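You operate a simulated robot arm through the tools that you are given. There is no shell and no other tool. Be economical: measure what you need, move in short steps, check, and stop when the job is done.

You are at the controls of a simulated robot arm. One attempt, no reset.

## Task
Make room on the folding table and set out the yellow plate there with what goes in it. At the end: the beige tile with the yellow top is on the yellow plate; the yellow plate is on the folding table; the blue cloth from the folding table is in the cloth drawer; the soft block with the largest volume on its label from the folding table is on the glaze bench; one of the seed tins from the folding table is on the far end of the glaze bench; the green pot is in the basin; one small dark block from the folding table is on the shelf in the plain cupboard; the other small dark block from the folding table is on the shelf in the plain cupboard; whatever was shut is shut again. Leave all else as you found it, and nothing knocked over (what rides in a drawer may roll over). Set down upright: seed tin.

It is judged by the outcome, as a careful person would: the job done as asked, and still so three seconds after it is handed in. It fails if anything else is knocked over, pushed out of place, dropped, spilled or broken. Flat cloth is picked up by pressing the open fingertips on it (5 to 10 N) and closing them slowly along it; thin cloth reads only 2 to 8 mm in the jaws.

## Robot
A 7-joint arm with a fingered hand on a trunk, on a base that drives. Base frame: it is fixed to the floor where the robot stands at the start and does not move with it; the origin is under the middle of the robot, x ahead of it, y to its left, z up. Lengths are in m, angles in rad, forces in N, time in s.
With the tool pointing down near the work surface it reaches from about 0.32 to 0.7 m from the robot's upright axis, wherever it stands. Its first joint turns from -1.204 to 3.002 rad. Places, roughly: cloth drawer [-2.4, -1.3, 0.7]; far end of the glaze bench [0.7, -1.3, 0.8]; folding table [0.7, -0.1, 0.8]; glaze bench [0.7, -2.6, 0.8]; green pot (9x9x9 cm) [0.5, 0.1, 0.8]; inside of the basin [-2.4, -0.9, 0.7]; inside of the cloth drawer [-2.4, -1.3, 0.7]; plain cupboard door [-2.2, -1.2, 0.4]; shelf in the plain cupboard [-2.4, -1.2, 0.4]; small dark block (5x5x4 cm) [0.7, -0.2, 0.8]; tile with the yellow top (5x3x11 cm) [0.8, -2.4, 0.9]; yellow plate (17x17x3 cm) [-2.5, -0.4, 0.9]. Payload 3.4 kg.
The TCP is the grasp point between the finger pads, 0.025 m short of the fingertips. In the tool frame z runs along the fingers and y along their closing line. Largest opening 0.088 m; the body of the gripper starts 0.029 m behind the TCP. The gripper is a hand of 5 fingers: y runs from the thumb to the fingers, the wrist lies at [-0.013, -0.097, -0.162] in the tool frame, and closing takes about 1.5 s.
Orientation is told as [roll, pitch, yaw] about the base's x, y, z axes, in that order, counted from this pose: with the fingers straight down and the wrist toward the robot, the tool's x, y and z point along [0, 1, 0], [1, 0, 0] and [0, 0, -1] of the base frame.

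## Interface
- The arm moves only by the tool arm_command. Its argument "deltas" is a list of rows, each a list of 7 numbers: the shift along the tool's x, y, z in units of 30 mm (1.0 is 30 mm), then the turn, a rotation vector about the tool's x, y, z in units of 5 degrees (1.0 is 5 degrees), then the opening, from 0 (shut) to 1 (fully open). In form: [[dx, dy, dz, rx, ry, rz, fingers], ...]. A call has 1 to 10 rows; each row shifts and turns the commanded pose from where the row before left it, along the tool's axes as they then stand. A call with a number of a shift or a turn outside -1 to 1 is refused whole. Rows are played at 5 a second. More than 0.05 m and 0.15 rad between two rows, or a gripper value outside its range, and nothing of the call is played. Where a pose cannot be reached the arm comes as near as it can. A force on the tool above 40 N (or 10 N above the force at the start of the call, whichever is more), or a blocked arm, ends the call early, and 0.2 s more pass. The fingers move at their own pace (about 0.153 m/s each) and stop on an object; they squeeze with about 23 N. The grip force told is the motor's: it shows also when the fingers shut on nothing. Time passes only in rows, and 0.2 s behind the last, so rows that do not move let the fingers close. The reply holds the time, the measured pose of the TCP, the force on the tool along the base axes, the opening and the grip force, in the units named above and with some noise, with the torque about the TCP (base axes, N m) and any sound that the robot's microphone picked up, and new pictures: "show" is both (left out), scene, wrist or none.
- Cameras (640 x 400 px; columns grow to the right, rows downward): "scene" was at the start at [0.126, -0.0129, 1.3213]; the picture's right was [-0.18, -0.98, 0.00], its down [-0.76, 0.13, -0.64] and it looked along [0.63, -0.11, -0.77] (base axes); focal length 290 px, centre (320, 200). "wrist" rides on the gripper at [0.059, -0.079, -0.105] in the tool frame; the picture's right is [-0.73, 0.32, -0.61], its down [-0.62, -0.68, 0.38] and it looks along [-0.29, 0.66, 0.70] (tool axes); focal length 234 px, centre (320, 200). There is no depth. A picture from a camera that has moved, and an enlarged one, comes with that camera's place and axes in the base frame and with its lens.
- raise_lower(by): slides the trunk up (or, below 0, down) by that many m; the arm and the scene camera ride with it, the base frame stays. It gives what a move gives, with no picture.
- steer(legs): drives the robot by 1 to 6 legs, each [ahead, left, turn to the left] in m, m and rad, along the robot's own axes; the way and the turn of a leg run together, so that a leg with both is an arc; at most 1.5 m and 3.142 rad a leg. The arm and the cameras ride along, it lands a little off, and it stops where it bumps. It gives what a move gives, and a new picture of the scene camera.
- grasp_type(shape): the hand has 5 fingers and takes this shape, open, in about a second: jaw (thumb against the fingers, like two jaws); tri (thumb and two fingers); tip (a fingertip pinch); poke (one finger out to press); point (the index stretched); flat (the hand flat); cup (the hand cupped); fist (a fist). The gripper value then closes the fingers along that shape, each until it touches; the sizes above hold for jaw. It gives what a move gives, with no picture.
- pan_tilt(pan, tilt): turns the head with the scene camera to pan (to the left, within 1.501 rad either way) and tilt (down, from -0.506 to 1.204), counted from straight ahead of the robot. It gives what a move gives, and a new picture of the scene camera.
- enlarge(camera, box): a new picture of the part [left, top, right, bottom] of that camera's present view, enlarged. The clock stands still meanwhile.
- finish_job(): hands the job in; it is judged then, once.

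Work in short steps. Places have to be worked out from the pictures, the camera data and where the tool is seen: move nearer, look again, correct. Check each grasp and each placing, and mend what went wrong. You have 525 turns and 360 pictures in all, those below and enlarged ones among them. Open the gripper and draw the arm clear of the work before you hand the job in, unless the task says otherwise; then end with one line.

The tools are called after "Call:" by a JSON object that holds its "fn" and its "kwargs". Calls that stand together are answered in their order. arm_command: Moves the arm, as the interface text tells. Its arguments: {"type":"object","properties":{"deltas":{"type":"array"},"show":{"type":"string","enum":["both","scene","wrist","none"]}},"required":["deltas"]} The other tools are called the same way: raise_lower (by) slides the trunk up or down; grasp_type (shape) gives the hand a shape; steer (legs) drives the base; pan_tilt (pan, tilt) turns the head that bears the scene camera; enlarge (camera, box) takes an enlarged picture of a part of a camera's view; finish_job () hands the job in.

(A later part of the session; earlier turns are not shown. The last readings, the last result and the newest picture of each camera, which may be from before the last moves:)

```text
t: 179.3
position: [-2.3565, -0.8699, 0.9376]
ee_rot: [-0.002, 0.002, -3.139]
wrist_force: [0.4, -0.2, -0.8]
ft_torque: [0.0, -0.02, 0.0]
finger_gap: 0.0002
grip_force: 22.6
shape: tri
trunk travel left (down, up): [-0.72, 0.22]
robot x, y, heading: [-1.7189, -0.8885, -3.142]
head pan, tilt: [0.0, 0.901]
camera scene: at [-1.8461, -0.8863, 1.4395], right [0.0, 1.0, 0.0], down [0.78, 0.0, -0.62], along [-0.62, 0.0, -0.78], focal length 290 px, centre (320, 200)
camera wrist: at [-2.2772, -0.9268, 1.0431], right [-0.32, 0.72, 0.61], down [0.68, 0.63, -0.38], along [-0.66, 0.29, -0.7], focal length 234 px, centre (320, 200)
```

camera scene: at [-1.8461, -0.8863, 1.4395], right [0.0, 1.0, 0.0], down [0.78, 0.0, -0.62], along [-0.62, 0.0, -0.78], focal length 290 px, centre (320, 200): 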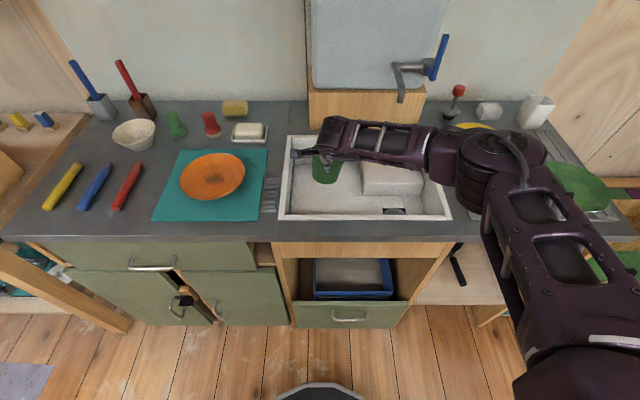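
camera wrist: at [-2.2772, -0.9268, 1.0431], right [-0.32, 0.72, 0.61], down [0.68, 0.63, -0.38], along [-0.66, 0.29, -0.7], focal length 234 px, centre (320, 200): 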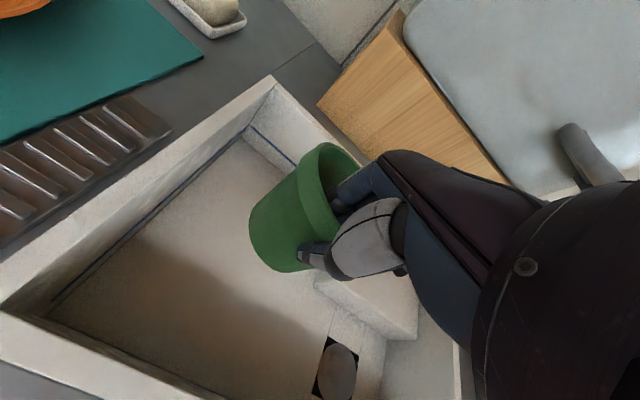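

I continue down in small steps to contact.

Call:
{"fn": "arm_command", "kwargs": {"deltas": [[0, 0, 0.6, 0, 0, 0, 0], [0, 0, 0.6, 0, 0, 0, 0], [0, 0, 0.4, 0, 0, 0, 0], [0, 0, 0.3, 0, 0, 0, 0], [0, 0, 0.3, 0, 0, 0, 0]], "show": "both"}}

```text
t: 180.5
position: [-2.3575, -0.8678, 0.8716]
ee_rot: [-0.003, 0.0, -3.142]
wrist_force: [0.0, 0.1, -0.5]
ft_torque: [0.0, -0.02, -0.02]
finger_gap: 0.0003
grip_force: 22.5
shape: tri
trunk travel left (down, up): [-0.72, 0.22]
robot x, y, heading: [-1.7239, -0.8829, -3.139]
head pan, tilt: [0.0, 0.901]
camera scene: at [-1.8462, -0.8863, 1.4395], right [0.0, 1.0, 0.0], down [0.78, 0.0, -0.62], along [-0.62, 0.0, -0.78], focal length 290 px, centre (320, 200)
camera wrist: at [-2.2779, -0.9263, 0.9767], right [-0.32, 0.72, 0.61], down [0.68, 0.63, -0.38], along [-0.66, 0.29, -0.69], focal length 234 px, centre (320, 200)
```

scene: 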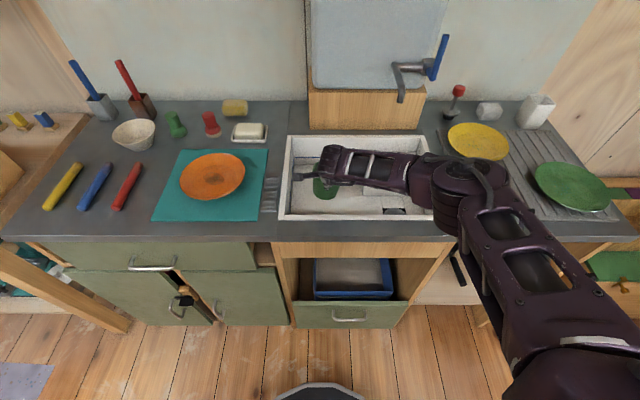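
wrist: 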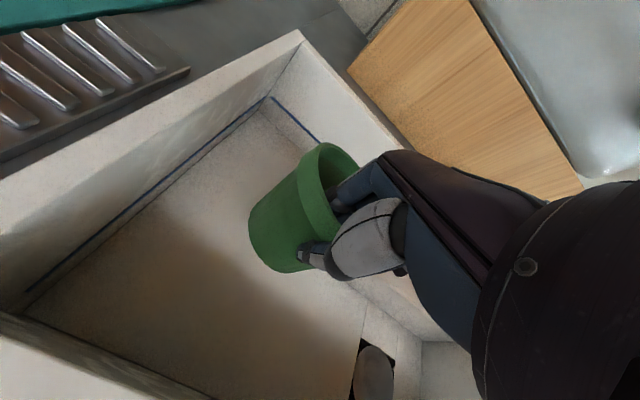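

Pot bottom is about 0.80, not yet down. To keep the elbow high I raise the trunk more and lower the arm by the same amount.

Call:
{"fn": "raise_lower", "kwargs": {"by": 0.16}}

Call:
{"fn": "arm_command", "kwargs": {"deltas": [[0, 0, 0.9, 0, 0, 0, 0], [0, 0, 0.9, 0, 0, 0, 0], [0, 0, 0.9, 0, 0, 0, 0], [0, 0, 0.9, 0, 0, 0, 0], [0, 0, 0.9, 0, 0, 0, 0], [0, 0, 0.8, 0, 0, 0, 0]], "show": "both"}}

```text
t: 182.3
position: [-2.3557, -0.8688, 1.0313]
ee_rot: [-0.003, 0.0, -3.14]
wrist_force: [-0.3, -0.5, -1.0]
ft_torque: [0.02, -0.02, 0.03]
finger_gap: 0.0
grip_force: 22.7
shape: tri
trunk travel left (down, up): [-0.88, 0.06]
robot x, y, heading: [-1.7175, -0.891, -3.141]
head pan, tilt: [0.0, 0.901]
```

```text
t: 183.7
position: [-2.3435, -0.8596, 0.9086]
ee_rot: [-0.003, -0.001, -3.14]
wrist_force: [0.2, -0.7, -0.4]
ft_torque: [0.0, -0.02, 0.02]
finger_gap: 0.0
grip_force: 23.0
shape: tri
out of reach, approached as far as the arm can: row 4, 5, 6
trunk travel left (down, up): [-0.88, 0.06]
robot x, y, heading: [-1.7205, -0.8839, -3.141]
head pan, tilt: [0.0, 0.901]
camera scene: at [-1.8463, -0.8868, 1.5995], right [0.0, 1.0, 0.0], down [0.78, 0.0, -0.62], along [-0.62, 0.0, -0.78], focal length 290 px, centre (320, 200)
camera wrist: at [-2.2653, -0.9169, 1.0138], right [-0.32, 0.72, 0.61], down [0.68, 0.63, -0.38], along [-0.66, 0.29, -0.7], focal length 234 px, centre (320, 200)
```

scene: 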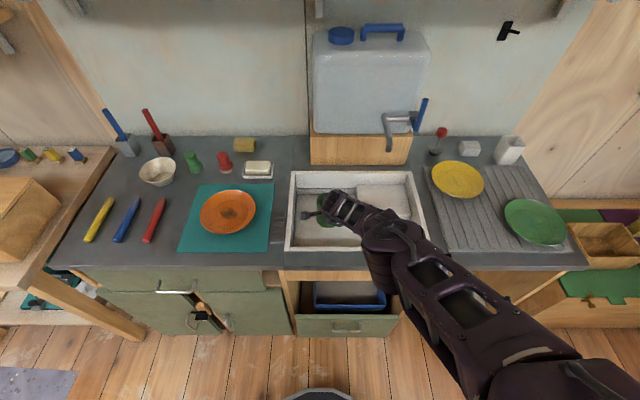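
wrist: 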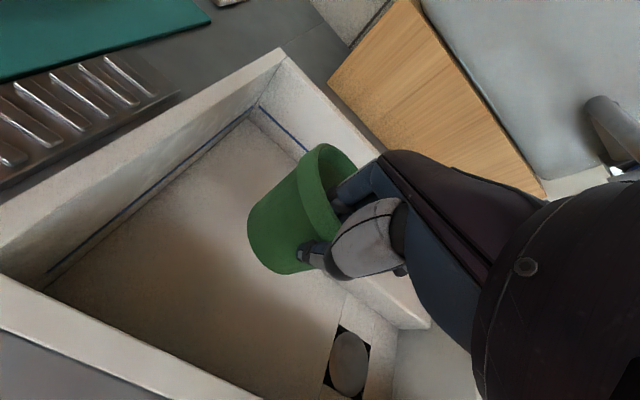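

The arm is now stretched down with the elbow high; I lower the rest by the trunk.

Call:
{"fn": "raise_lower", "kwargs": {"by": -0.07}}

Call:
{"fn": "arm_command", "kwargs": {"deltas": [[0, 0.1, 0.1, 0, 0, 0, 0]], "show": "both"}}

```text
t: 184.8
position: [-2.3442, -0.8598, 0.8381]
ee_rot: [-0.002, 0.0, -3.139]
wrist_force: [1.1, -0.5, -0.2]
ft_torque: [0.02, -0.01, 0.0]
finger_gap: 0.0001
grip_force: 22.9
shape: tri
trunk travel left (down, up): [-0.81, 0.13]
robot x, y, heading: [-1.7186, -0.8863, -3.136]
head pan, tilt: [0.0, 0.901]
```

```text
t: 185.2
position: [-2.3433, -0.8599, 0.8389]
ee_rot: [-0.002, 0.0, -3.142]
wrist_force: [0.2, 0.0, -1.6]
ft_torque: [-0.03, -0.01, 0.03]
finger_gap: 0.0
grip_force: 23.2
shape: tri
out of reach, approached as far as the arm can: row 1
trunk travel left (down, up): [-0.81, 0.13]
robot x, y, heading: [-1.7196, -0.8815, -3.141]
head pan, tilt: [0.0, 0.901]
camera scene: at [-1.8462, -0.8862, 1.5295], right [0.0, 1.0, 0.0], down [0.78, 0.0, -0.62], along [-0.62, 0.0, -0.78], focal length 290 px, centre (320, 200)
camera wrist: at [-2.2654, -0.9164, 0.944], right [-0.32, 0.72, 0.61], down [0.68, 0.63, -0.38], along [-0.66, 0.29, -0.7], focal length 234 px, centre (320, 200)
```

scene: 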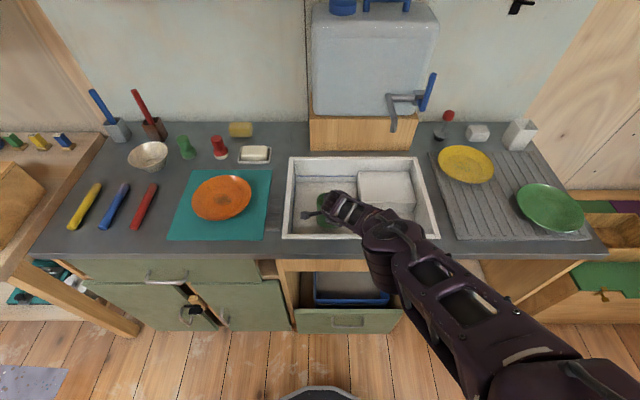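
wrist: 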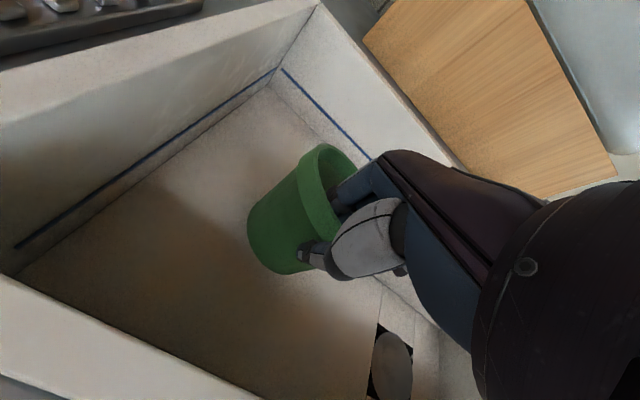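

Still free. I lower the trunk further in small steps, watching the force.

Call:
{"fn": "raise_lower", "kwargs": {"by": -0.03}}

Call:
{"fn": "raise_lower", "kwargs": {"by": -0.02}}

```text
t: 186.0
position: [-2.3434, -0.8609, 0.8096]
ee_rot: [-0.001, -0.003, -3.14]
wrist_force: [0.7, -0.8, 4.3]
ft_torque: [0.11, 0.07, 0.0]
finger_gap: 0.0
grip_force: 23.1
shape: tri
trunk travel left (down, up): [-0.78, 0.16]
robot x, y, heading: [-1.7247, -0.8875, -3.136]
head pan, tilt: [0.0, 0.901]
```

```text
t: 186.5
position: [-2.346, -0.8623, 0.804]
ee_rot: [0.001, -0.018, -3.137]
wrist_force: [6.2, -1.9, 30.6]
ft_torque: [0.49, -0.27, -0.05]
finger_gap: 0.0001
grip_force: 23.0
shape: tri
trunk travel left (down, up): [-0.766, 0.174]
robot x, y, heading: [-1.7195, -0.8833, -3.14]
head pan, tilt: [0.0, 0.901]
stopped: the force on the tool passed its limit (the readings are from after the stop); the commanded pose is now the measured one
```

Contact with the floor at ~0.81. I unload slightly, then open partway and look.

Call:
{"fn": "raise_lower", "kwargs": {"by": 0.009}}

Call:
{"fn": "arm_command", "kwargs": {"deltas": [[0, 0, 0, 0, 0, 0, 0.2], [0, 0, 0, 0, 0, 0, 0.35], [0, 0, 0, 0, 0, 0, 0.45], [0, 0, 0, 0, 0, 0, 0.45], [0, 0, 0, 0, 0, 0, 0.45]], "show": "wrist"}}

```text
t: 187.0
position: [-2.3462, -0.86, 0.8062]
ee_rot: [0.0, -0.007, -3.137]
wrist_force: [0.5, 0.3, 1.4]
ft_torque: [0.05, 0.04, -0.02]
finger_gap: 0.0
grip_force: 22.8
shape: tri
trunk travel left (down, up): [-0.775, 0.165]
robot x, y, heading: [-1.7176, -0.8881, -3.141]
head pan, tilt: [0.0, 0.901]
```

```text
t: 188.2
position: [-2.3477, -0.8615, 0.8082]
ee_rot: [0.0, -0.009, -3.139]
wrist_force: [1.1, -0.4, 1.2]
ft_torque: [0.04, 0.03, -0.02]
finger_gap: 0.0393
grip_force: 0.0
shape: tri
trunk travel left (down, up): [-0.775, 0.165]
robot x, y, heading: [-1.7236, -0.8873, -3.14]
head pan, tilt: [0.0, 0.901]
camera wrist: at [-2.2678, -0.9177, 0.9132], right [-0.32, 0.72, 0.61], down [0.68, 0.63, -0.39], along [-0.66, 0.29, -0.69], focal length 234 px, centre (320, 200)
```

wrist: 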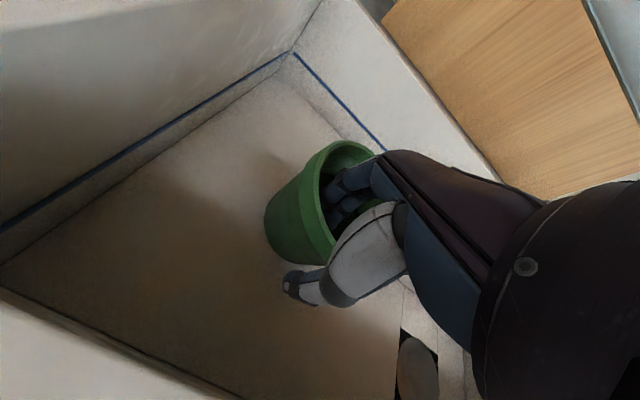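

The pot stands on the floor. I lift out straight with the trunk.

Call:
{"fn": "raise_lower", "kwargs": {"by": 0.15}}

Call:
{"fn": "arm_command", "kwargs": {"deltas": [[0, -0.8, -0.8, 0, 0, 0, 1], [0, -0.8, -0.8, 0, 0, 0, 1], [0, -0.8, -0.6, 0, 0, 0, 1], [0, -0.8, -0.6, 0, 0, 0, 1], [0, -0.8, 0, 0, 0, 0, 1]], "show": "scene"}}

Call:
{"fn": "enlarge", "kwargs": {"camera": "scene", "box": [260, 140, 460, 270]}}

```text
t: 190.0
position: [-2.3465, -0.8611, 0.9579]
ee_rot: [-0.002, -0.011, -3.138]
wrist_force: [0.4, 0.1, 0.3]
ft_torque: [0.01, 0.06, 0.01]
finger_gap: 0.0392
grip_force: 0.0
shape: tri
trunk travel left (down, up): [-0.925, 0.015]
robot x, y, heading: [-1.7189, -0.8853, -3.135]
head pan, tilt: [0.0, 0.901]
```

```text
t: 191.2
position: [-2.2257, -0.8613, 1.0417]
ee_rot: [0.002, -0.01, -3.139]
wrist_force: [-0.4, -0.3, -0.1]
ft_torque: [-0.02, -0.02, -0.01]
finger_gap: 0.0878
grip_force: 0.0
shape: tri
trunk travel left (down, up): [-0.925, 0.015]
robot x, y, heading: [-1.7235, -0.8843, -3.135]
head pan, tilt: [0.0, 0.901]
camera scene: at [-1.845, -0.8863, 1.6448], right [0.0, 1.0, 0.0], down [0.78, 0.0, -0.62], along [-0.62, 0.0, -0.78], focal length 290 px, centre (320, 200)
```

scene: 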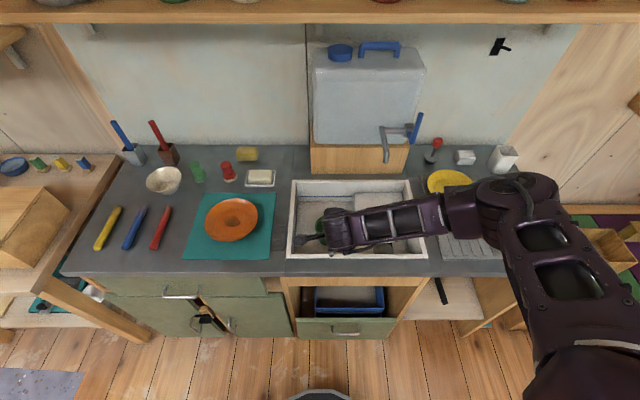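

```text
3.08 times, centred on (360, 205) of scene
camera zoom: at [-1.845, -0.8863, 1.6448], right [0.0, 1.0, 0.0], down [0.78, 0.0, -0.62], along [-0.62, 0.0, -0.78], focal length 894 px, centre (197, 185)
```

zoom: 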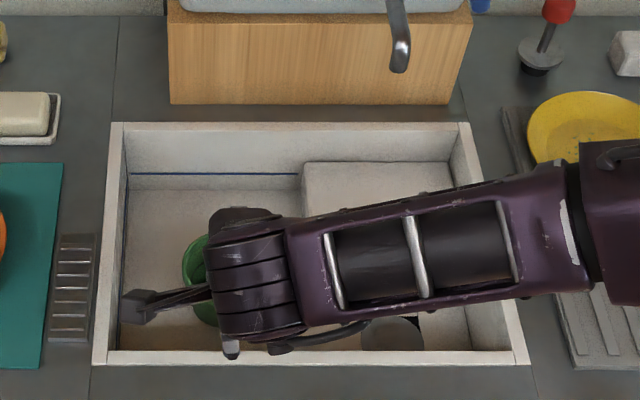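

The pot is in the basin, standing. Now I'll open the plain cupboard while my hand is free: back off, slide left to y≈-1.3 and look at the door.

Call:
{"fn": "arm_command", "kwargs": {"deltas": [[0, -0.9, 0, 0.1, 0, 0, 1], [0, -0.9, 0, 0, 0, 0, 1], [0, -0.9, 0, 0, 0, 0, 1], [0, -0.9, 0, 0, 0, 0, 1]], "show": "none"}}

Call:
{"fn": "steer", "kwargs": {"legs": [[-0.2, 0, 0], [0, 0.43, 0]]}}

Call:
{"fn": "grasp_type", "kwargs": {"shape": "jaw"}}

Call:
{"fn": "raise_lower", "kwargs": {"by": -0.6}}

Call:
{"fn": "pan_tilt", "kwargs": {"pan": 0.0, "tilt": 0.5}}

```text
t: 192.2
position: [-2.118, -0.8597, 1.0411]
ee_rot: [0.0, -0.003, -3.139]
wrist_force: [-0.3, -1.0, -0.3]
ft_torque: [0.0, 0.04, -0.01]
finger_gap: 0.0878
grip_force: 0.0
shape: tri
trunk travel left (down, up): [-0.925, 0.015]
robot x, y, heading: [-1.7232, -0.8847, -3.146]
head pan, tilt: [0.0, 0.901]
```

```text
t: 196.0
position: [-1.9161, -1.291, 1.0405]
ee_rot: [0.002, 0.0, -3.135]
wrist_force: [-0.4, -0.1, 0.3]
ft_torque: [-0.05, -0.02, 0.0]
finger_gap: 0.0879
grip_force: 0.0
shape: tri
trunk travel left (down, up): [-0.925, 0.015]
robot x, y, heading: [-1.5175, -1.3165, -3.137]
head pan, tilt: [0.0, 0.901]
camera scene: at [-1.6447, -1.3158, 1.6447], right [0.0, 1.0, 0.0], down [0.78, 0.0, -0.62], along [-0.62, 0.0, -0.78], focal length 290 px, centre (320, 200)
```

scene: 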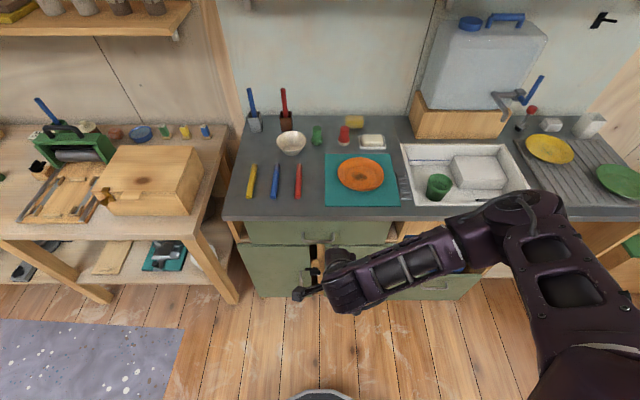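

```text
t: 196.9
position: [-1.9179, -1.291, 1.0408]
ee_rot: [0.001, 0.0, -3.135]
wrist_force: [-0.1, -0.6, 0.3]
ft_torque: [-0.02, -0.01, 0.01]
finger_gap: 0.088
grip_force: 0.1
shape: jaw
trunk travel left (down, up): [-0.925, 0.015]
robot x, y, heading: [-1.5199, -1.3153, -3.14]
head pan, tilt: [0.0, 0.901]
```

```text
refused: -0.6 is not a number from -0.4 to 0.4
```

```text
t: 197.8
position: [-1.9175, -1.2908, 1.0405]
ee_rot: [-0.001, 0.0, -3.136]
wrist_force: [0.8, 0.4, -0.9]
ft_torque: [-0.02, 0.01, 0.0]
finger_gap: 0.0877
grip_force: 0.1
shape: jaw
trunk travel left (down, up): [-0.925, 0.015]
robot x, y, heading: [-1.5191, -1.3168, -3.143]
head pan, tilt: [0.0, 0.499]
camera scene: at [-1.6601, -1.3169, 1.6785], right [0.0, 1.0, 0.0], down [0.48, 0.0, -0.88], along [-0.88, 0.0, -0.48], focal length 290 px, centre (320, 200)
```

scene: 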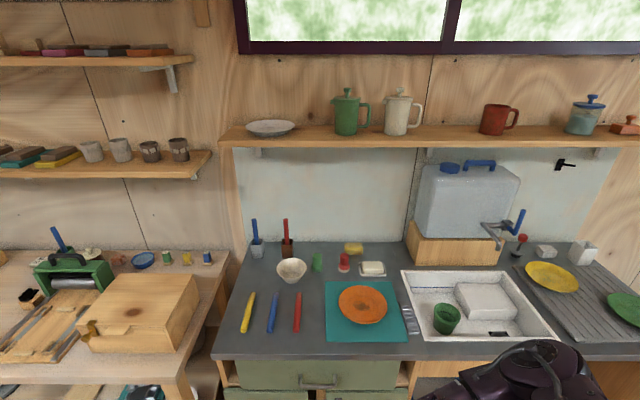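

The pot is upright in the basin. I lower the trunk in two steps and look at the doors.

Call:
{"fn": "raise_lower", "kwargs": {"by": -0.4}}

Call:
{"fn": "raise_lower", "kwargs": {"by": -0.2}}

Call:
{"fn": "pan_tilt", "kwargs": {"pan": 0.0, "tilt": 0.7}}

Call:
{"fn": "enlarge", "kwargs": {"camera": "scene", "box": [160, 130, 480, 330]}}

```text
t: 201.6
position: [-1.9174, -1.2911, 0.6404]
ee_rot: [0.0, 0.001, -3.136]
wrist_force: [-0.3, -0.2, -0.1]
ft_torque: [-0.01, 0.03, 0.03]
finger_gap: 0.088
grip_force: 0.0
shape: jaw
trunk travel left (down, up): [-0.525, 0.415]
robot x, y, heading: [-1.5209, -1.3214, -3.137]
head pan, tilt: [0.0, 0.499]
```

```text
t: 203.8
position: [-1.917, -1.292, 0.4415]
ee_rot: [0.0, 0.001, -3.137]
wrist_force: [-0.5, 0.2, 0.2]
ft_torque: [0.02, -0.03, 0.0]
finger_gap: 0.088
grip_force: 0.1
shape: jaw
trunk travel left (down, up): [-0.325, 0.615]
robot x, y, heading: [-1.522, -1.3181, -3.144]
head pan, tilt: [0.0, 0.499]
```

```text
t: 204.5
position: [-1.9161, -1.2909, 0.4403]
ee_rot: [0.0, -0.001, -3.136]
wrist_force: [-0.2, 1.1, 0.8]
ft_torque: [0.02, 0.0, 0.02]
finger_gap: 0.0878
grip_force: 0.1
shape: jaw
trunk travel left (down, up): [-0.325, 0.615]
robot x, y, heading: [-1.5209, -1.3189, -3.144]
head pan, tilt: [0.0, 0.7]
camera scene: at [-1.6541, -1.3169, 1.0609], right [0.0, 1.0, 0.0], down [0.64, 0.0, -0.77], along [-0.77, 0.0, -0.64], focal length 290 px, centre (320, 200)
```

scene: 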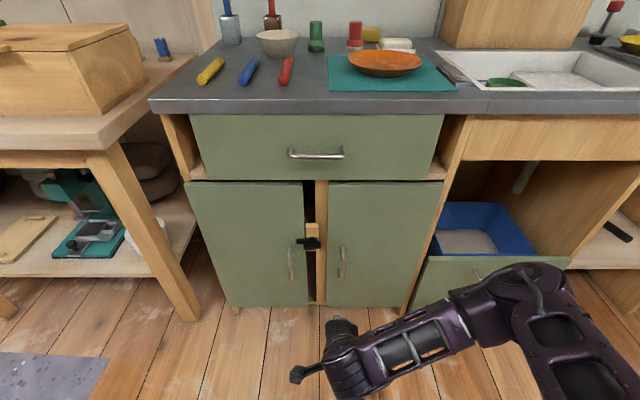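

```text
2.00 times, centred on (320, 230) of scene
camera zoom: at [-1.6541, -1.3169, 1.0609], right [0.0, 1.0, 0.0], down [0.64, 0.0, -0.77], along [-0.77, 0.0, -0.64], focal length 581 px, centre (320, 140)
```

zoom: 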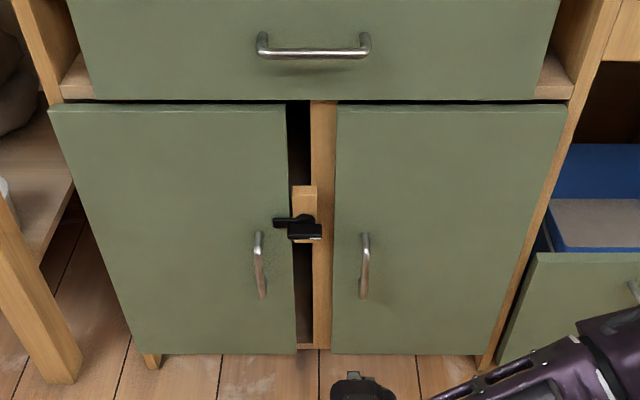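

The handle of the plain door is a vertical bar at about y -1.254, z 0.32–0.45. I turn the hand so the fingers point forward: first move out a bit, then pitch up in steps.

Call:
{"fn": "arm_command", "kwargs": {"deltas": [[0, 0.9, 0, 0, 0, 0, 1], [0, 0.9, 0, 0, 0, 0, 1], [0, 0, 0, -1, 0, 0, 1], [0, 0, 0, -1, 0, 0, 1], [0, 0, 0, -1, 0, 0, 1], [0, 0, 0, -1, 0, 0, 1], [0, 0, 0, -1, 0, 0, 1], [0, 0, 0, -1, 0, 0, 1], [0, 0, 0, -1, 0, 0, 1], [0, 0, 0, -1, 0, 0, 1]], "show": "scene"}}

```text
t: 206.7
position: [-2.0793, -1.41, 0.5033]
ee_rot: [-0.003, -0.686, 3.136]
wrist_force: [0.7, -0.3, 0.0]
ft_torque: [0.04, -0.01, 0.01]
finger_gap: 0.0881
grip_force: 0.1
shape: jaw
out of reach, approached as far as the arm can: row 5, 6, 7, 8, 9, 10
trunk travel left (down, up): [-0.325, 0.615]
robot x, y, heading: [-1.5215, -1.3166, -3.139]
head pan, tilt: [0.0, 0.7]
camera scene: at [-1.6541, -1.317, 1.0609], right [0.0, 1.0, 0.0], down [0.64, 0.0, -0.76], along [-0.76, 0.0, -0.64], focal length 290 px, centre (320, 200)
```

scene: 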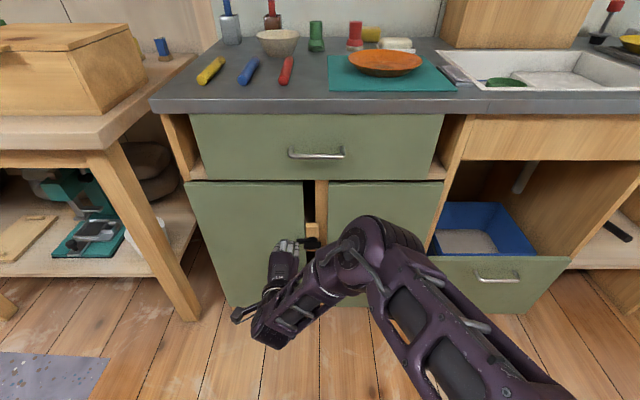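

The arm ran short there (too cramped). I lower the trunk so the shoulder is nearer the hand's height and see the new arm shape.

Call:
{"fn": "raise_lower", "kwargs": {"by": -0.2}}

Call:
{"fn": "arm_command", "kwargs": {"deltas": [[-0.5, -0.3, -0.3, 0, 0, 0, 1], [-0.5, -0.3, -0.3, 0, 0, 0, 1], [-0.5, -0.3, -0.3, -1, 0, 0, 1], [-0.5, -0.3, -0.3, -1, 0, 0, 1], [-0.5, -0.3, -0.3, -1, 0, 0, 1], [0, 0, 0, -1, 0, 0, 1]], "show": "scene"}}

```text
t: 208.9
position: [-2.0782, -1.4102, 0.303]
ee_rot: [-0.005, -0.687, 3.137]
wrist_force: [0.4, -1.1, 0.9]
ft_torque: [0.02, 0.03, 0.0]
finger_gap: 0.0881
grip_force: 0.1
shape: jaw
trunk travel left (down, up): [-0.125, 0.815]
robot x, y, heading: [-1.5216, -1.3182, -3.139]
head pan, tilt: [0.0, 0.7]
```

```text
t: 210.3
position: [-2.1277, -1.4562, 0.3764]
ee_rot: [-0.009, -0.921, 3.121]
wrist_force: [0.7, -1.0, -0.9]
ft_torque: [-0.02, 0.0, 0.01]
finger_gap: 0.088
grip_force: 0.0
shape: jaw
out of reach, approached as far as the arm can: row 1, 2, 3, 4, 5, 6
trunk travel left (down, up): [-0.125, 0.815]
robot x, y, heading: [-1.5158, -1.3154, -3.139]
head pan, tilt: [0.0, 0.7]
camera scene: at [-1.6541, -1.3169, 0.8609], right [0.0, 1.0, 0.0], down [0.64, 0.0, -0.76], along [-0.76, 0.0, -0.64], focal length 290 px, centre (320, 200)
```

scene: 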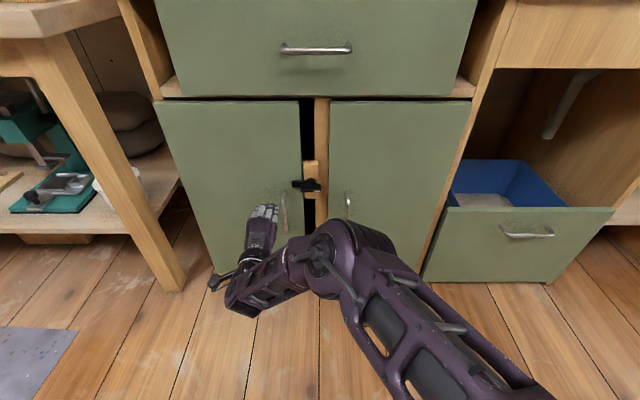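

The pitched reach works to ~53° here. For both the vertical handle and carrying blocks level, I want the closing line horizontal: I return upright and test turning the hand a quarter turn (thumb/fingers left–right).

Call:
{"fn": "arm_command", "kwargs": {"deltas": [[0, 0, 0, 1, 0, 0, 1], [0, 0, 0, 1, 0, 0, 1], [0, 0, 0, 1, 0, 0, 1], [0, 0, 0, 1, 0, 0, 1], [0, 0, 0, 1, 0, 0, 1], [0, 0, 0, 1, 0, 0, 1], [0, 0, 0, 1, 0, 0, 1], [0, 0, 0, 1, 0, 0, 1], [0, 0, 0, 1, 0, 0, 1], [0, 0, 0, 1, 0, 0, 1]], "show": "none"}}

Call:
{"fn": "arm_command", "kwargs": {"deltas": [[0, -0.9, -0.5, 0.55, 0, 0, 1], [0, -0.9, -0.5, 0, 0, 0, 1], [0, -0.9, -0.5, 0, 0, 0, 1], [-0.9, 0, -0.5, 0, 0, 0, 1], [-0.9, 0, 0, 0, 0, 0, 1], [0, 0, 0, 0, 0, -1, 1], [0, 0, 0, 0, 0, -1, 1], [0, 0, 0, 0, 0, -1, 1], [0, 0, 0, 0, 0, -1, 1], [0, 0, 0, 0, 0, -1, 1]], "show": "scene"}}

```text
t: 212.5
position: [-2.1284, -1.4562, 0.3745]
ee_rot: [-0.005, -0.046, 3.114]
wrist_force: [-0.6, -0.5, -0.2]
ft_torque: [0.02, -0.01, -0.01]
finger_gap: 0.0882
grip_force: 0.1
shape: jaw
trunk travel left (down, up): [-0.125, 0.815]
robot x, y, heading: [-1.5155, -1.3166, -3.133]
head pan, tilt: [0.0, 0.7]
```

```text
t: 214.7
position: [-2.0441, -1.4047, 0.4353]
ee_rot: [-0.005, 0.003, -2.731]
wrist_force: [0.7, -0.5, 1.1]
ft_torque: [-0.01, 0.0, 0.01]
finger_gap: 0.0879
grip_force: 0.1
shape: jaw
trunk travel left (down, up): [-0.125, 0.815]
robot x, y, heading: [-1.5205, -1.3179, -3.139]
head pan, tilt: [0.0, 0.7]
camera scene: at [-1.6541, -1.3169, 0.8609], right [0.0, 1.0, 0.0], down [0.64, 0.0, -0.76], along [-0.76, 0.0, -0.64], focal length 290 px, centre (320, 200)
```

scene: 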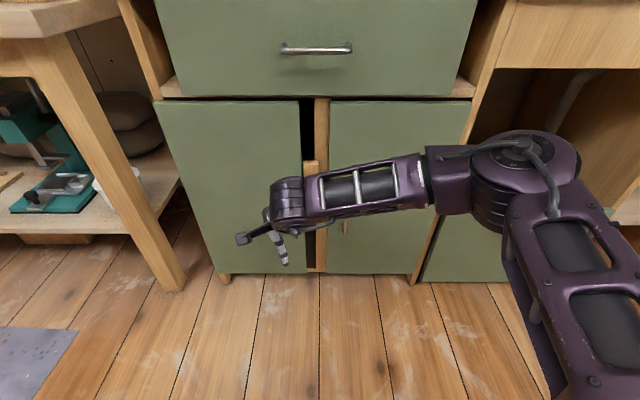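

Fine so far. I continue the quarter turn.

Call:
{"fn": "arm_command", "kwargs": {"deltas": [[0, 0, 0, 0, 0, -1, 1], [0, 0, 0, 0, 0, -1, 1], [0, 0, 0, 0, 0, -1, 1], [0, 0, 0, 0, 0, -1, 1], [0, 0, 0, 0, 0, -1, 1], [0, 0, 0, 0, 0, -1, 1], [0, 0, 0, 0, 0, -1, 1], [0, 0, 0, 0, 0, -1, 1], [0, 0, 0, 0, 0, -1, 1], [0, 0, 0, 0, 0, -1, 1]], "show": "none"}}

Call:
{"fn": "arm_command", "kwargs": {"deltas": [[0, 0, 0, 0, 0, -1, 1], [0, 0, 0, 0, 0, -1, 1], [0, 0, 0, 0, 0, -1, 1], [0, 0, 0, 0, 0, -0.3, 1]], "show": "both"}}

```text
t: 216.9
position: [-2.0444, -1.4033, 0.4356]
ee_rot: [0.0, 0.004, -2.034]
wrist_force: [0.0, 0.3, 0.3]
ft_torque: [-0.01, 0.0, -0.02]
finger_gap: 0.0879
grip_force: 0.0
shape: jaw
out of reach, approached as far as the arm can: row 9, 10
trunk travel left (down, up): [-0.125, 0.815]
robot x, y, heading: [-1.5202, -1.3154, -3.142]
head pan, tilt: [0.0, 0.7]
```

```text
t: 217.9
position: [-2.0457, -1.4049, 0.4347]
ee_rot: [-0.002, 0.002, -2.032]
wrist_force: [0.5, -0.2, 0.3]
ft_torque: [0.01, -0.01, 0.01]
finger_gap: 0.088
grip_force: 0.1
shape: jaw
out of reach, approached as far as the arm can: row 1, 2, 3
trunk travel left (down, up): [-0.125, 0.815]
robot x, y, heading: [-1.52, -1.3147, -3.141]
head pan, tilt: [0.0, 0.7]
camera scene: at [-1.6541, -1.3169, 0.8609], right [0.0, 1.0, 0.0], down [0.64, 0.0, -0.76], along [-0.76, 0.0, -0.64], focal length 290 px, centre (320, 200)
camera wrist: at [-1.9571, -1.3585, 0.5399], right [-0.79, 0.03, 0.61], down [-0.25, 0.89, -0.38], along [-0.55, -0.45, -0.7], focal length 234 px, centre (320, 200)
```

scene: 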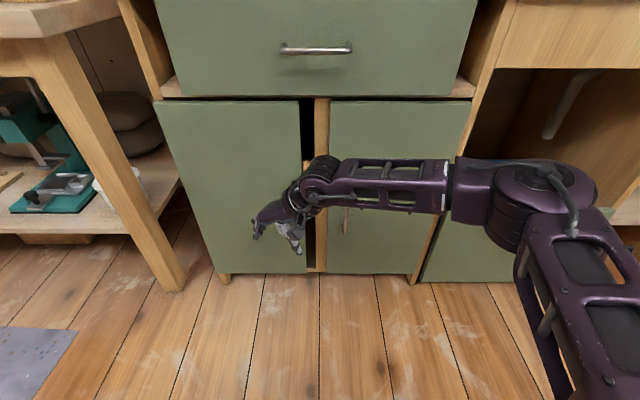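
wrist: 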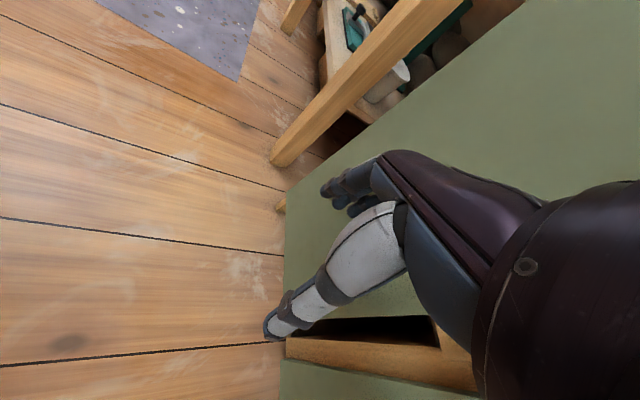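

The turn stops at 63°, which is enough for a round vertical bar. The bar is at about x -2.19, y -1.255, z 0.28–0.43. I take the three-finger shape and move in front of it.

Call:
{"fn": "grasp_type", "kwargs": {"shape": "tri"}}

Call:
{"fn": "arm_command", "kwargs": {"deltas": [[-0.7, -0.76, 0.13, 0, 0, 0, 0.5], [-0.7, -0.76, 0.13, 0, 0, 0, 0.5], [-0.7, -0.76, 0.13, 0, 0, 0, 0.5], [-0.7, -0.76, 0.13, 0, 0, 0, 0.5], [-0.7, -0.76, 0.13, 0, 0, 0, 0.5]], "show": "both"}}

```text
t: 218.8
position: [-2.0451, -1.4044, 0.4333]
ee_rot: [-0.001, 0.003, -2.034]
wrist_force: [-0.3, 0.2, 1.0]
ft_torque: [0.01, 0.04, -0.02]
finger_gap: 0.0876
grip_force: 0.2
shape: tri
trunk travel left (down, up): [-0.125, 0.815]
robot x, y, heading: [-1.5163, -1.3188, -3.142]
head pan, tilt: [0.0, 0.7]
```

```text
t: 220.0
position: [-2.0446, -1.404, 0.434]
ee_rot: [-0.003, 0.003, -2.035]
wrist_force: [0.0, -0.2, -0.7]
ft_torque: [0.0, 0.01, -0.01]
finger_gap: 0.0443
grip_force: 0.1
shape: tri
out of reach, approached as far as the arm can: row 1, 2, 3, 4, 5
trunk travel left (down, up): [-0.125, 0.815]
robot x, y, heading: [-1.5209, -1.319, -3.14]
head pan, tilt: [0.0, 0.7]
camera scene: at [-1.6541, -1.3169, 0.8609], right [0.0, 1.0, 0.0], down [0.64, 0.0, -0.76], along [-0.76, 0.0, -0.64], focal length 290 px, centre (320, 200)
camera wrist: at [-1.9571, -1.3585, 0.5399], right [-0.79, 0.03, 0.61], down [-0.25, 0.89, -0.38], along [-0.55, -0.45, -0.7], focal length 234 px, centre (320, 200)
```

scene: 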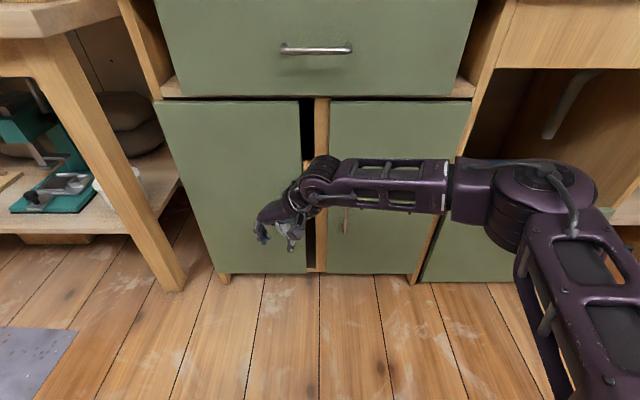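
wrist: 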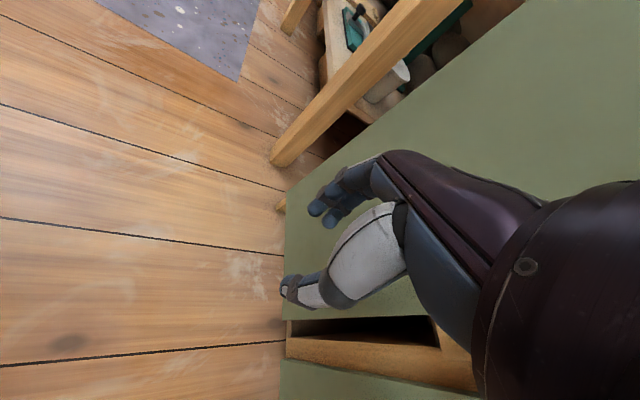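

The commanded yaw had passed the wrist's limit. I turn back a little so the pose is reachable, then translate.

Call:
{"fn": "arm_command", "kwargs": {"deltas": [[0, 0, 0, 0, 0, 1, 0.5], [0, 0, 0, 0, 0, 1, 0.5], [0, 0, 0, 0, 0, 1, 0.5], [0, 0, 0, 0, 0, 1, 0.5], [0, 0, 0, 0, 0, 1, 0.5], [0, 0, 0, 0, 0, 1, 0.5], [0, 0, 0, 0, 0, 1, 0.5], [0, 0, 0, 0, 0, 0.5, 0.5]], "show": "scene"}}

```text
t: 221.8
position: [-2.0445, -1.4047, 0.4337]
ee_rot: [-0.005, 0.0, -2.665]
wrist_force: [-0.8, -0.2, 0.2]
ft_torque: [-0.03, 0.04, 0.02]
finger_gap: 0.0444
grip_force: 0.0
shape: tri
trunk travel left (down, up): [-0.125, 0.815]
robot x, y, heading: [-1.521, -1.319, -3.14]
head pan, tilt: [0.0, 0.7]
camera scene: at [-1.6541, -1.3169, 0.8609], right [0.0, 1.0, 0.0], down [0.64, 0.0, -0.76], along [-0.76, 0.0, -0.64], focal length 290 px, centre (320, 200)
```

scene: 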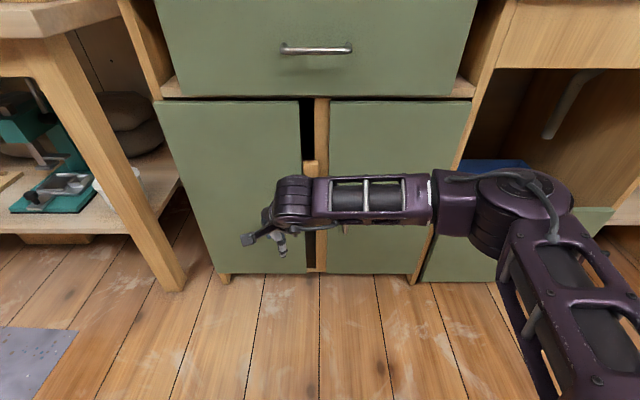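

Turning works better with the target further to the left of the base. I slide the base right by 0.15 (keeping the arm shape), then turn the hand again.

Call:
{"fn": "steer", "kwargs": {"legs": [[0, -0.155, 0]]}}

Call:
{"fn": "arm_command", "kwargs": {"deltas": [[0, 0, 0, 0, 0, -1, 0.5], [0, 0, 0, 0, 0, -1, 0.5], [0, 0, 0, 0, 0, -1, 0.5], [0, 0, 0, 0, 0, -1, 0.5], [0, 0, 0, 0, 0, -1, 0.5], [0, 0, 0.3, 0, 0, -1, 0.5], [0, 0, 0.35, 0, 0, -0.5, 0.5]], "show": "both"}}

```text
t: 223.2
position: [-2.0463, -1.2486, 0.4346]
ee_rot: [-0.006, 0.002, -2.663]
wrist_force: [-0.1, 0.0, -0.1]
ft_torque: [0.04, 0.02, 0.0]
finger_gap: 0.0445
grip_force: 0.0
shape: tri
trunk travel left (down, up): [-0.125, 0.815]
robot x, y, heading: [-1.5178, -1.1606, -3.139]
head pan, tilt: [0.0, 0.7]
camera scene: at [-1.6545, -1.1608, 0.8609], right [0.0, 1.0, 0.0], down [0.64, 0.0, -0.76], along [-0.76, 0.0, -0.64], focal length 290 px, centre (320, 200)
```

scene: 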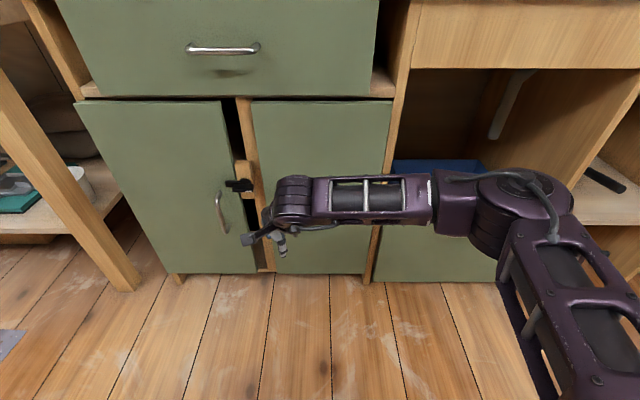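

```text
t: 224.8
position: [-2.046, -1.2498, 0.4151]
ee_rot: [-0.005, 0.004, -2.098]
wrist_force: [-0.6, 0.3, -0.2]
ft_torque: [-0.01, -0.03, 0.01]
finger_gap: 0.0445
grip_force: 0.1
shape: tri
trunk travel left (down, up): [-0.125, 0.815]
robot x, y, heading: [-1.5194, -1.1609, -3.142]
head pan, tilt: [0.0, 0.7]
camera scene: at [-1.6544, -1.1608, 0.8609], right [0.0, 1.0, 0.0], down [0.64, 0.0, -0.76], along [-0.76, 0.0, -0.64], focal length 290 px, centre (320, 200)
camera wrist: at [-1.9555, -1.208, 0.5203], right [-0.79, 0.08, 0.61], down [-0.2, 0.9, -0.38], along [-0.58, -0.42, -0.7], focal length 234 px, centre (320, 200)
```

scene: 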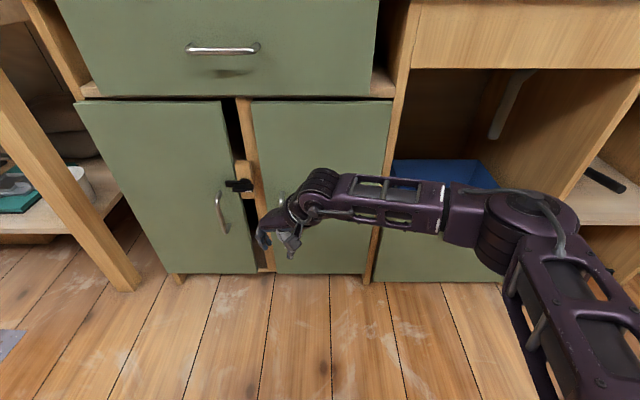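
wrist: 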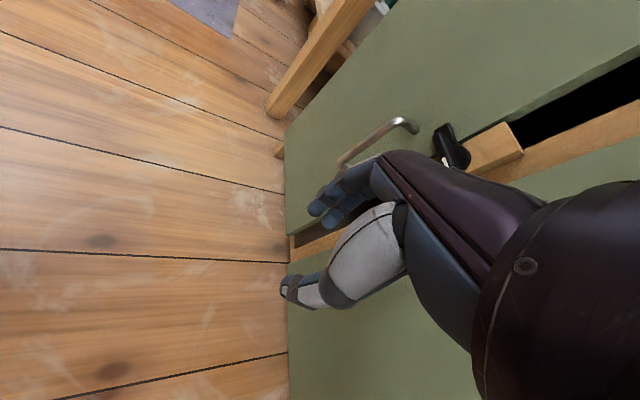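

The hand is turned 60°. I advance 12 cm toward the bar with the arm and look.

Call:
{"fn": "arm_command", "kwargs": {"deltas": [[-0.68, 0.43, 0, 0, 0, 0, 0.5], [-0.68, 0.43, 0, 0, 0, 0, 0.5], [-0.68, 0.43, 0, 0, 0, 0, 0.5], [-0.68, 0.43, 0, 0, 0, 0, 0.5], [-0.6, 0.4, 0, 0, 0, 0, 0.5]], "show": "both"}}

Call:
{"fn": "enlarge", "kwargs": {"camera": "scene", "box": [210, 140, 370, 260]}}

```text
t: 226.0
position: [-2.0674, -1.25, 0.4133]
ee_rot: [-0.004, 0.002, -2.097]
wrist_force: [0.5, -0.5, 1.4]
ft_torque: [0.01, -0.02, -0.03]
finger_gap: 0.0442
grip_force: 0.0
shape: tri
out of reach, approached as far as the arm can: row 1, 2, 3, 4, 5
trunk travel left (down, up): [-0.125, 0.815]
robot x, y, heading: [-1.5191, -1.1607, -3.141]
head pan, tilt: [0.0, 0.7]
camera scene: at [-1.6546, -1.1607, 0.8608], right [0.0, 1.0, 0.0], down [0.64, 0.0, -0.76], along [-0.76, 0.0, -0.64], focal length 290 px, centre (320, 200)
camera wrist: at [-1.9779, -1.2098, 0.5196], right [-0.79, 0.08, 0.61], down [-0.2, 0.9, -0.38], along [-0.58, -0.42, -0.7], focal length 234 px, centre (320, 200)
```

scene: 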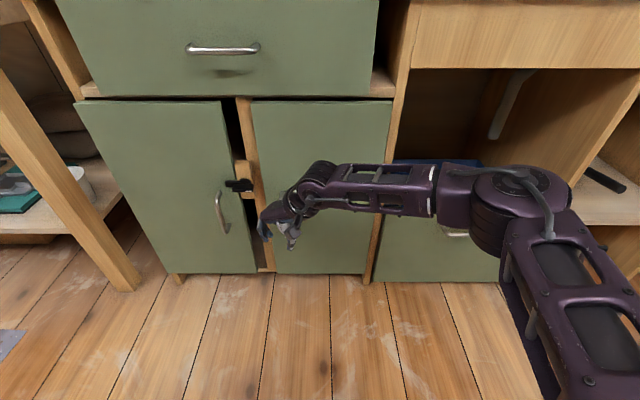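
wrist: 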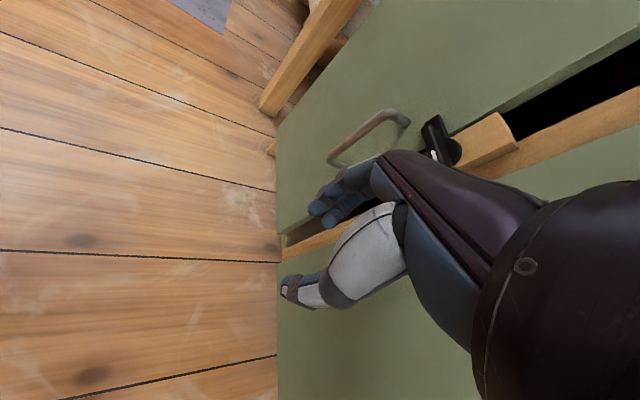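

```text
3.33 times, centred on (290, 200) of scene
camera zoom: at [-1.6546, -1.1607, 0.8608], right [0.0, 1.0, 0.0], down [0.64, 0.0, -0.76], along [-0.76, 0.0, -0.64], focal length 968 px, centre (420, 200)
```

zoom: 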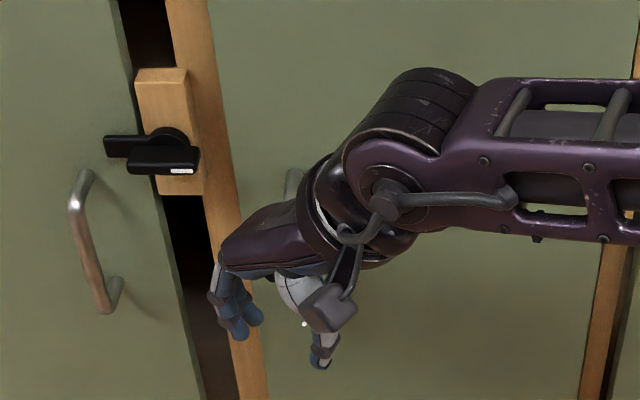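

The arm runs out of wrist range this way. I'll approach from the left side instead, facing right-forward, so the elbow stays clear and the hand needs less twist. First I undo the twist and re-position the base.

Call:
{"fn": "arm_command", "kwargs": {"deltas": [[0, -0.3, 0, 0, 0, 1, 0.5], [0, -0.3, 0, 0, 0, 1, 0.5], [0, 0, 0, 0, 0, 1, 0.5], [0, 0, 0, 0, 0, 1, 0.5], [0, 0, 0, 0, 0, 1, 0.5], [0, 0, 0, 0, 0, 1, 0.5], [0, 0, 0, 0, 0, 1, 0.5], [0, 0, 0, 0, 0, 1, 0.5], [0, 0, 0, 0, 0, 1, 0.5], [0, 0, 0, 0, 0, 1, 0.5]], "show": "none"}}

Call:
{"fn": "steer", "kwargs": {"legs": [[-0.12, 0, 0], [0, 0.4, 0], [0, 0, -0.5]]}}

Call:
{"fn": "arm_command", "kwargs": {"deltas": [[0, 0, 0, 0, 0, 1, 0.5], [0, 0, 0, 0, 0, 1, 0.5], [0, 0, 0, 0, 0, 1, 0.5], [0, 0, 0, 0, 0, 1, 0.5], [0, 0, 0, 0, 0, 1, 0.5], [0, 0, 0, 0, 0, 1, 0.5], [0, 0, 0, 0, 0, 1, 0.5], [0, 0, 0, 0, 0, 1, 0.5], [0, 0, 0, 0, 0, 1, 0.5]], "show": "both"}}

```text
t: 228.2
position: [-2.0577, -1.2333, 0.4144]
ee_rot: [-0.006, -0.001, -2.969]
wrist_force: [-0.9, -0.1, -0.3]
ft_torque: [0.01, -0.01, 0.0]
finger_gap: 0.0441
grip_force: 0.1
shape: tri
trunk travel left (down, up): [-0.125, 0.815]
robot x, y, heading: [-1.5181, -1.1614, -3.141]
head pan, tilt: [0.0, 0.7]
```

```text
t: 232.9
position: [-1.9062, -1.3658, 0.4139]
ee_rot: [-0.006, 0.0, 2.815]
wrist_force: [-0.3, -0.6, -0.5]
ft_torque: [0.0, -0.01, 0.03]
finger_gap: 0.0443
grip_force: 0.0
shape: tri
trunk travel left (down, up): [-0.125, 0.815]
robot x, y, heading: [-1.3971, -1.5615, 2.648]
head pan, tilt: [0.0, 0.7]
camera scene: at [-1.5168, -1.4941, 0.8609], right [0.48, 0.88, 0.0], down [0.57, -0.31, -0.76], along [-0.67, 0.36, -0.64], focal length 290 px, centre (320, 200)
```

scene: 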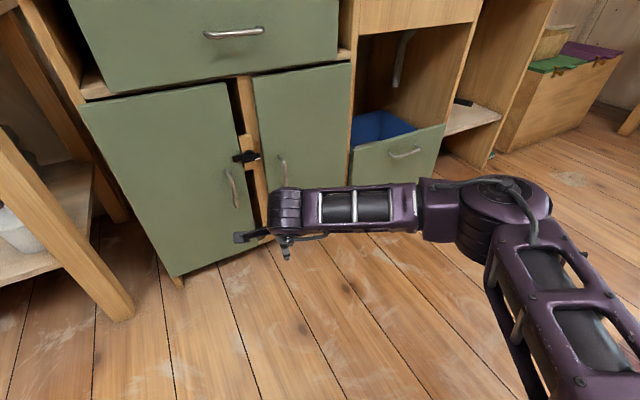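

```text
t: 234.9
position: [-1.9054, -1.3658, 0.4135]
ee_rot: [-0.004, -0.004, 2.026]
wrist_force: [0.3, -0.5, 0.7]
ft_torque: [0.0, -0.01, 0.01]
finger_gap: 0.0444
grip_force: 0.1
shape: tri
trunk travel left (down, up): [-0.125, 0.815]
robot x, y, heading: [-1.3992, -1.557, 2.64]
head pan, tilt: [0.0, 0.7]
camera scene: at [-1.5168, -1.494, 0.8609], right [0.48, 0.88, 0.0], down [0.57, -0.31, -0.76], along [-0.67, 0.36, -0.64], focal length 290 px, centre (320, 200)
camera wrist: at [-1.9241, -1.4611, 0.5192], right [0.51, 0.61, 0.61], down [0.86, -0.34, -0.38], along [-0.03, 0.72, -0.69], focal length 234 px, centre (320, 200)
```

scene: 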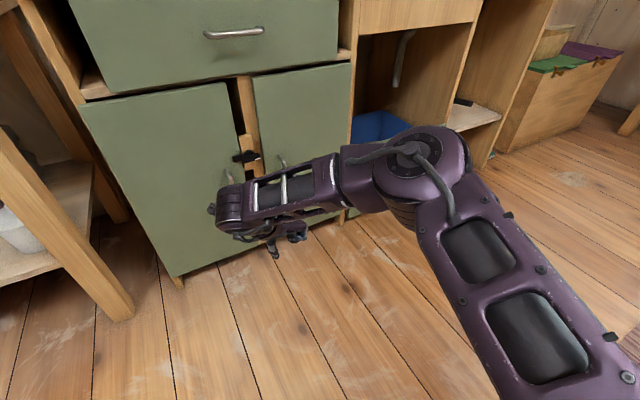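
wrist: 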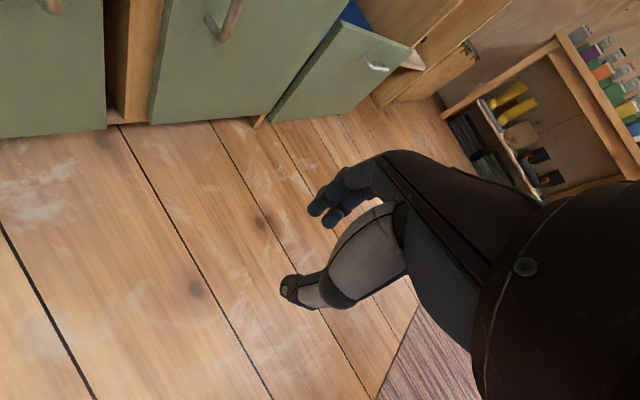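

This way works well. I turn 3 more units and then move to just in front of the bar.

Call:
{"fn": "arm_command", "kwargs": {"deltas": [[0, 0, 0, 0, 0, 1, 0.5], [0, 0, 0, 0, 0, 1, 0.5], [0, 0, 0, 0, 0, 1, 0.5], [0.7, 0.6, 0, 0, 0, 0, 0.5], [0.7, 0.6, 0, 0, 0, 0, 0.5], [0.7, 0.6, 0, 0, 0, 0, 0.5], [0.7, 0.6, 0, 0, 0, 0, 0.5], [0.7, 0.6, 0, 0, 0, 0, 0.5]], "show": "both"}}

```text
t: 236.7
position: [-1.9809, -1.3103, 0.4144]
ee_rot: [-0.005, -0.003, 1.767]
wrist_force: [0.2, 0.0, 0.0]
ft_torque: [-0.01, -0.03, 0.04]
finger_gap: 0.0443
grip_force: 0.0
shape: tri
out of reach, approached as far as the arm can: row 7, 8
trunk travel left (down, up): [-0.125, 0.815]
robot x, y, heading: [-1.3963, -1.5593, 2.643]
head pan, tilt: [0.0, 0.7]
camera scene: at [-1.5168, -1.4942, 0.8609], right [0.48, 0.88, 0.0], down [0.57, -0.31, -0.77], along [-0.67, 0.37, -0.64], focal length 290 px, centre (320, 200)
camera wrist: at [-2.024, -1.3986, 0.5198], right [0.65, 0.46, 0.61], down [0.75, -0.55, -0.38], along [0.16, 0.7, -0.69], focal length 234 px, centre (320, 200)
```

scene: 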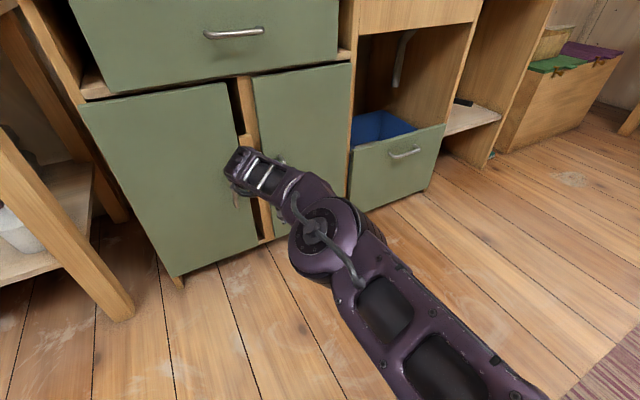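
wrist: 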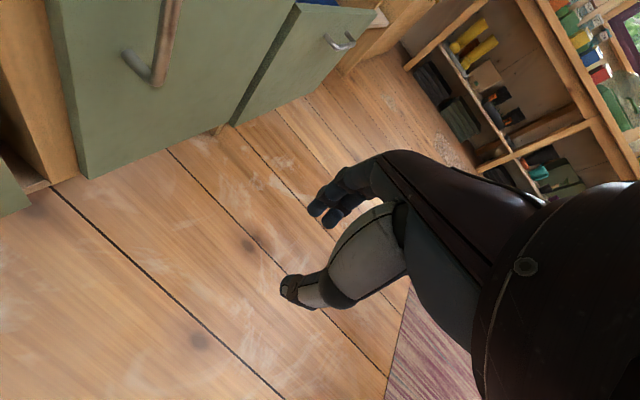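

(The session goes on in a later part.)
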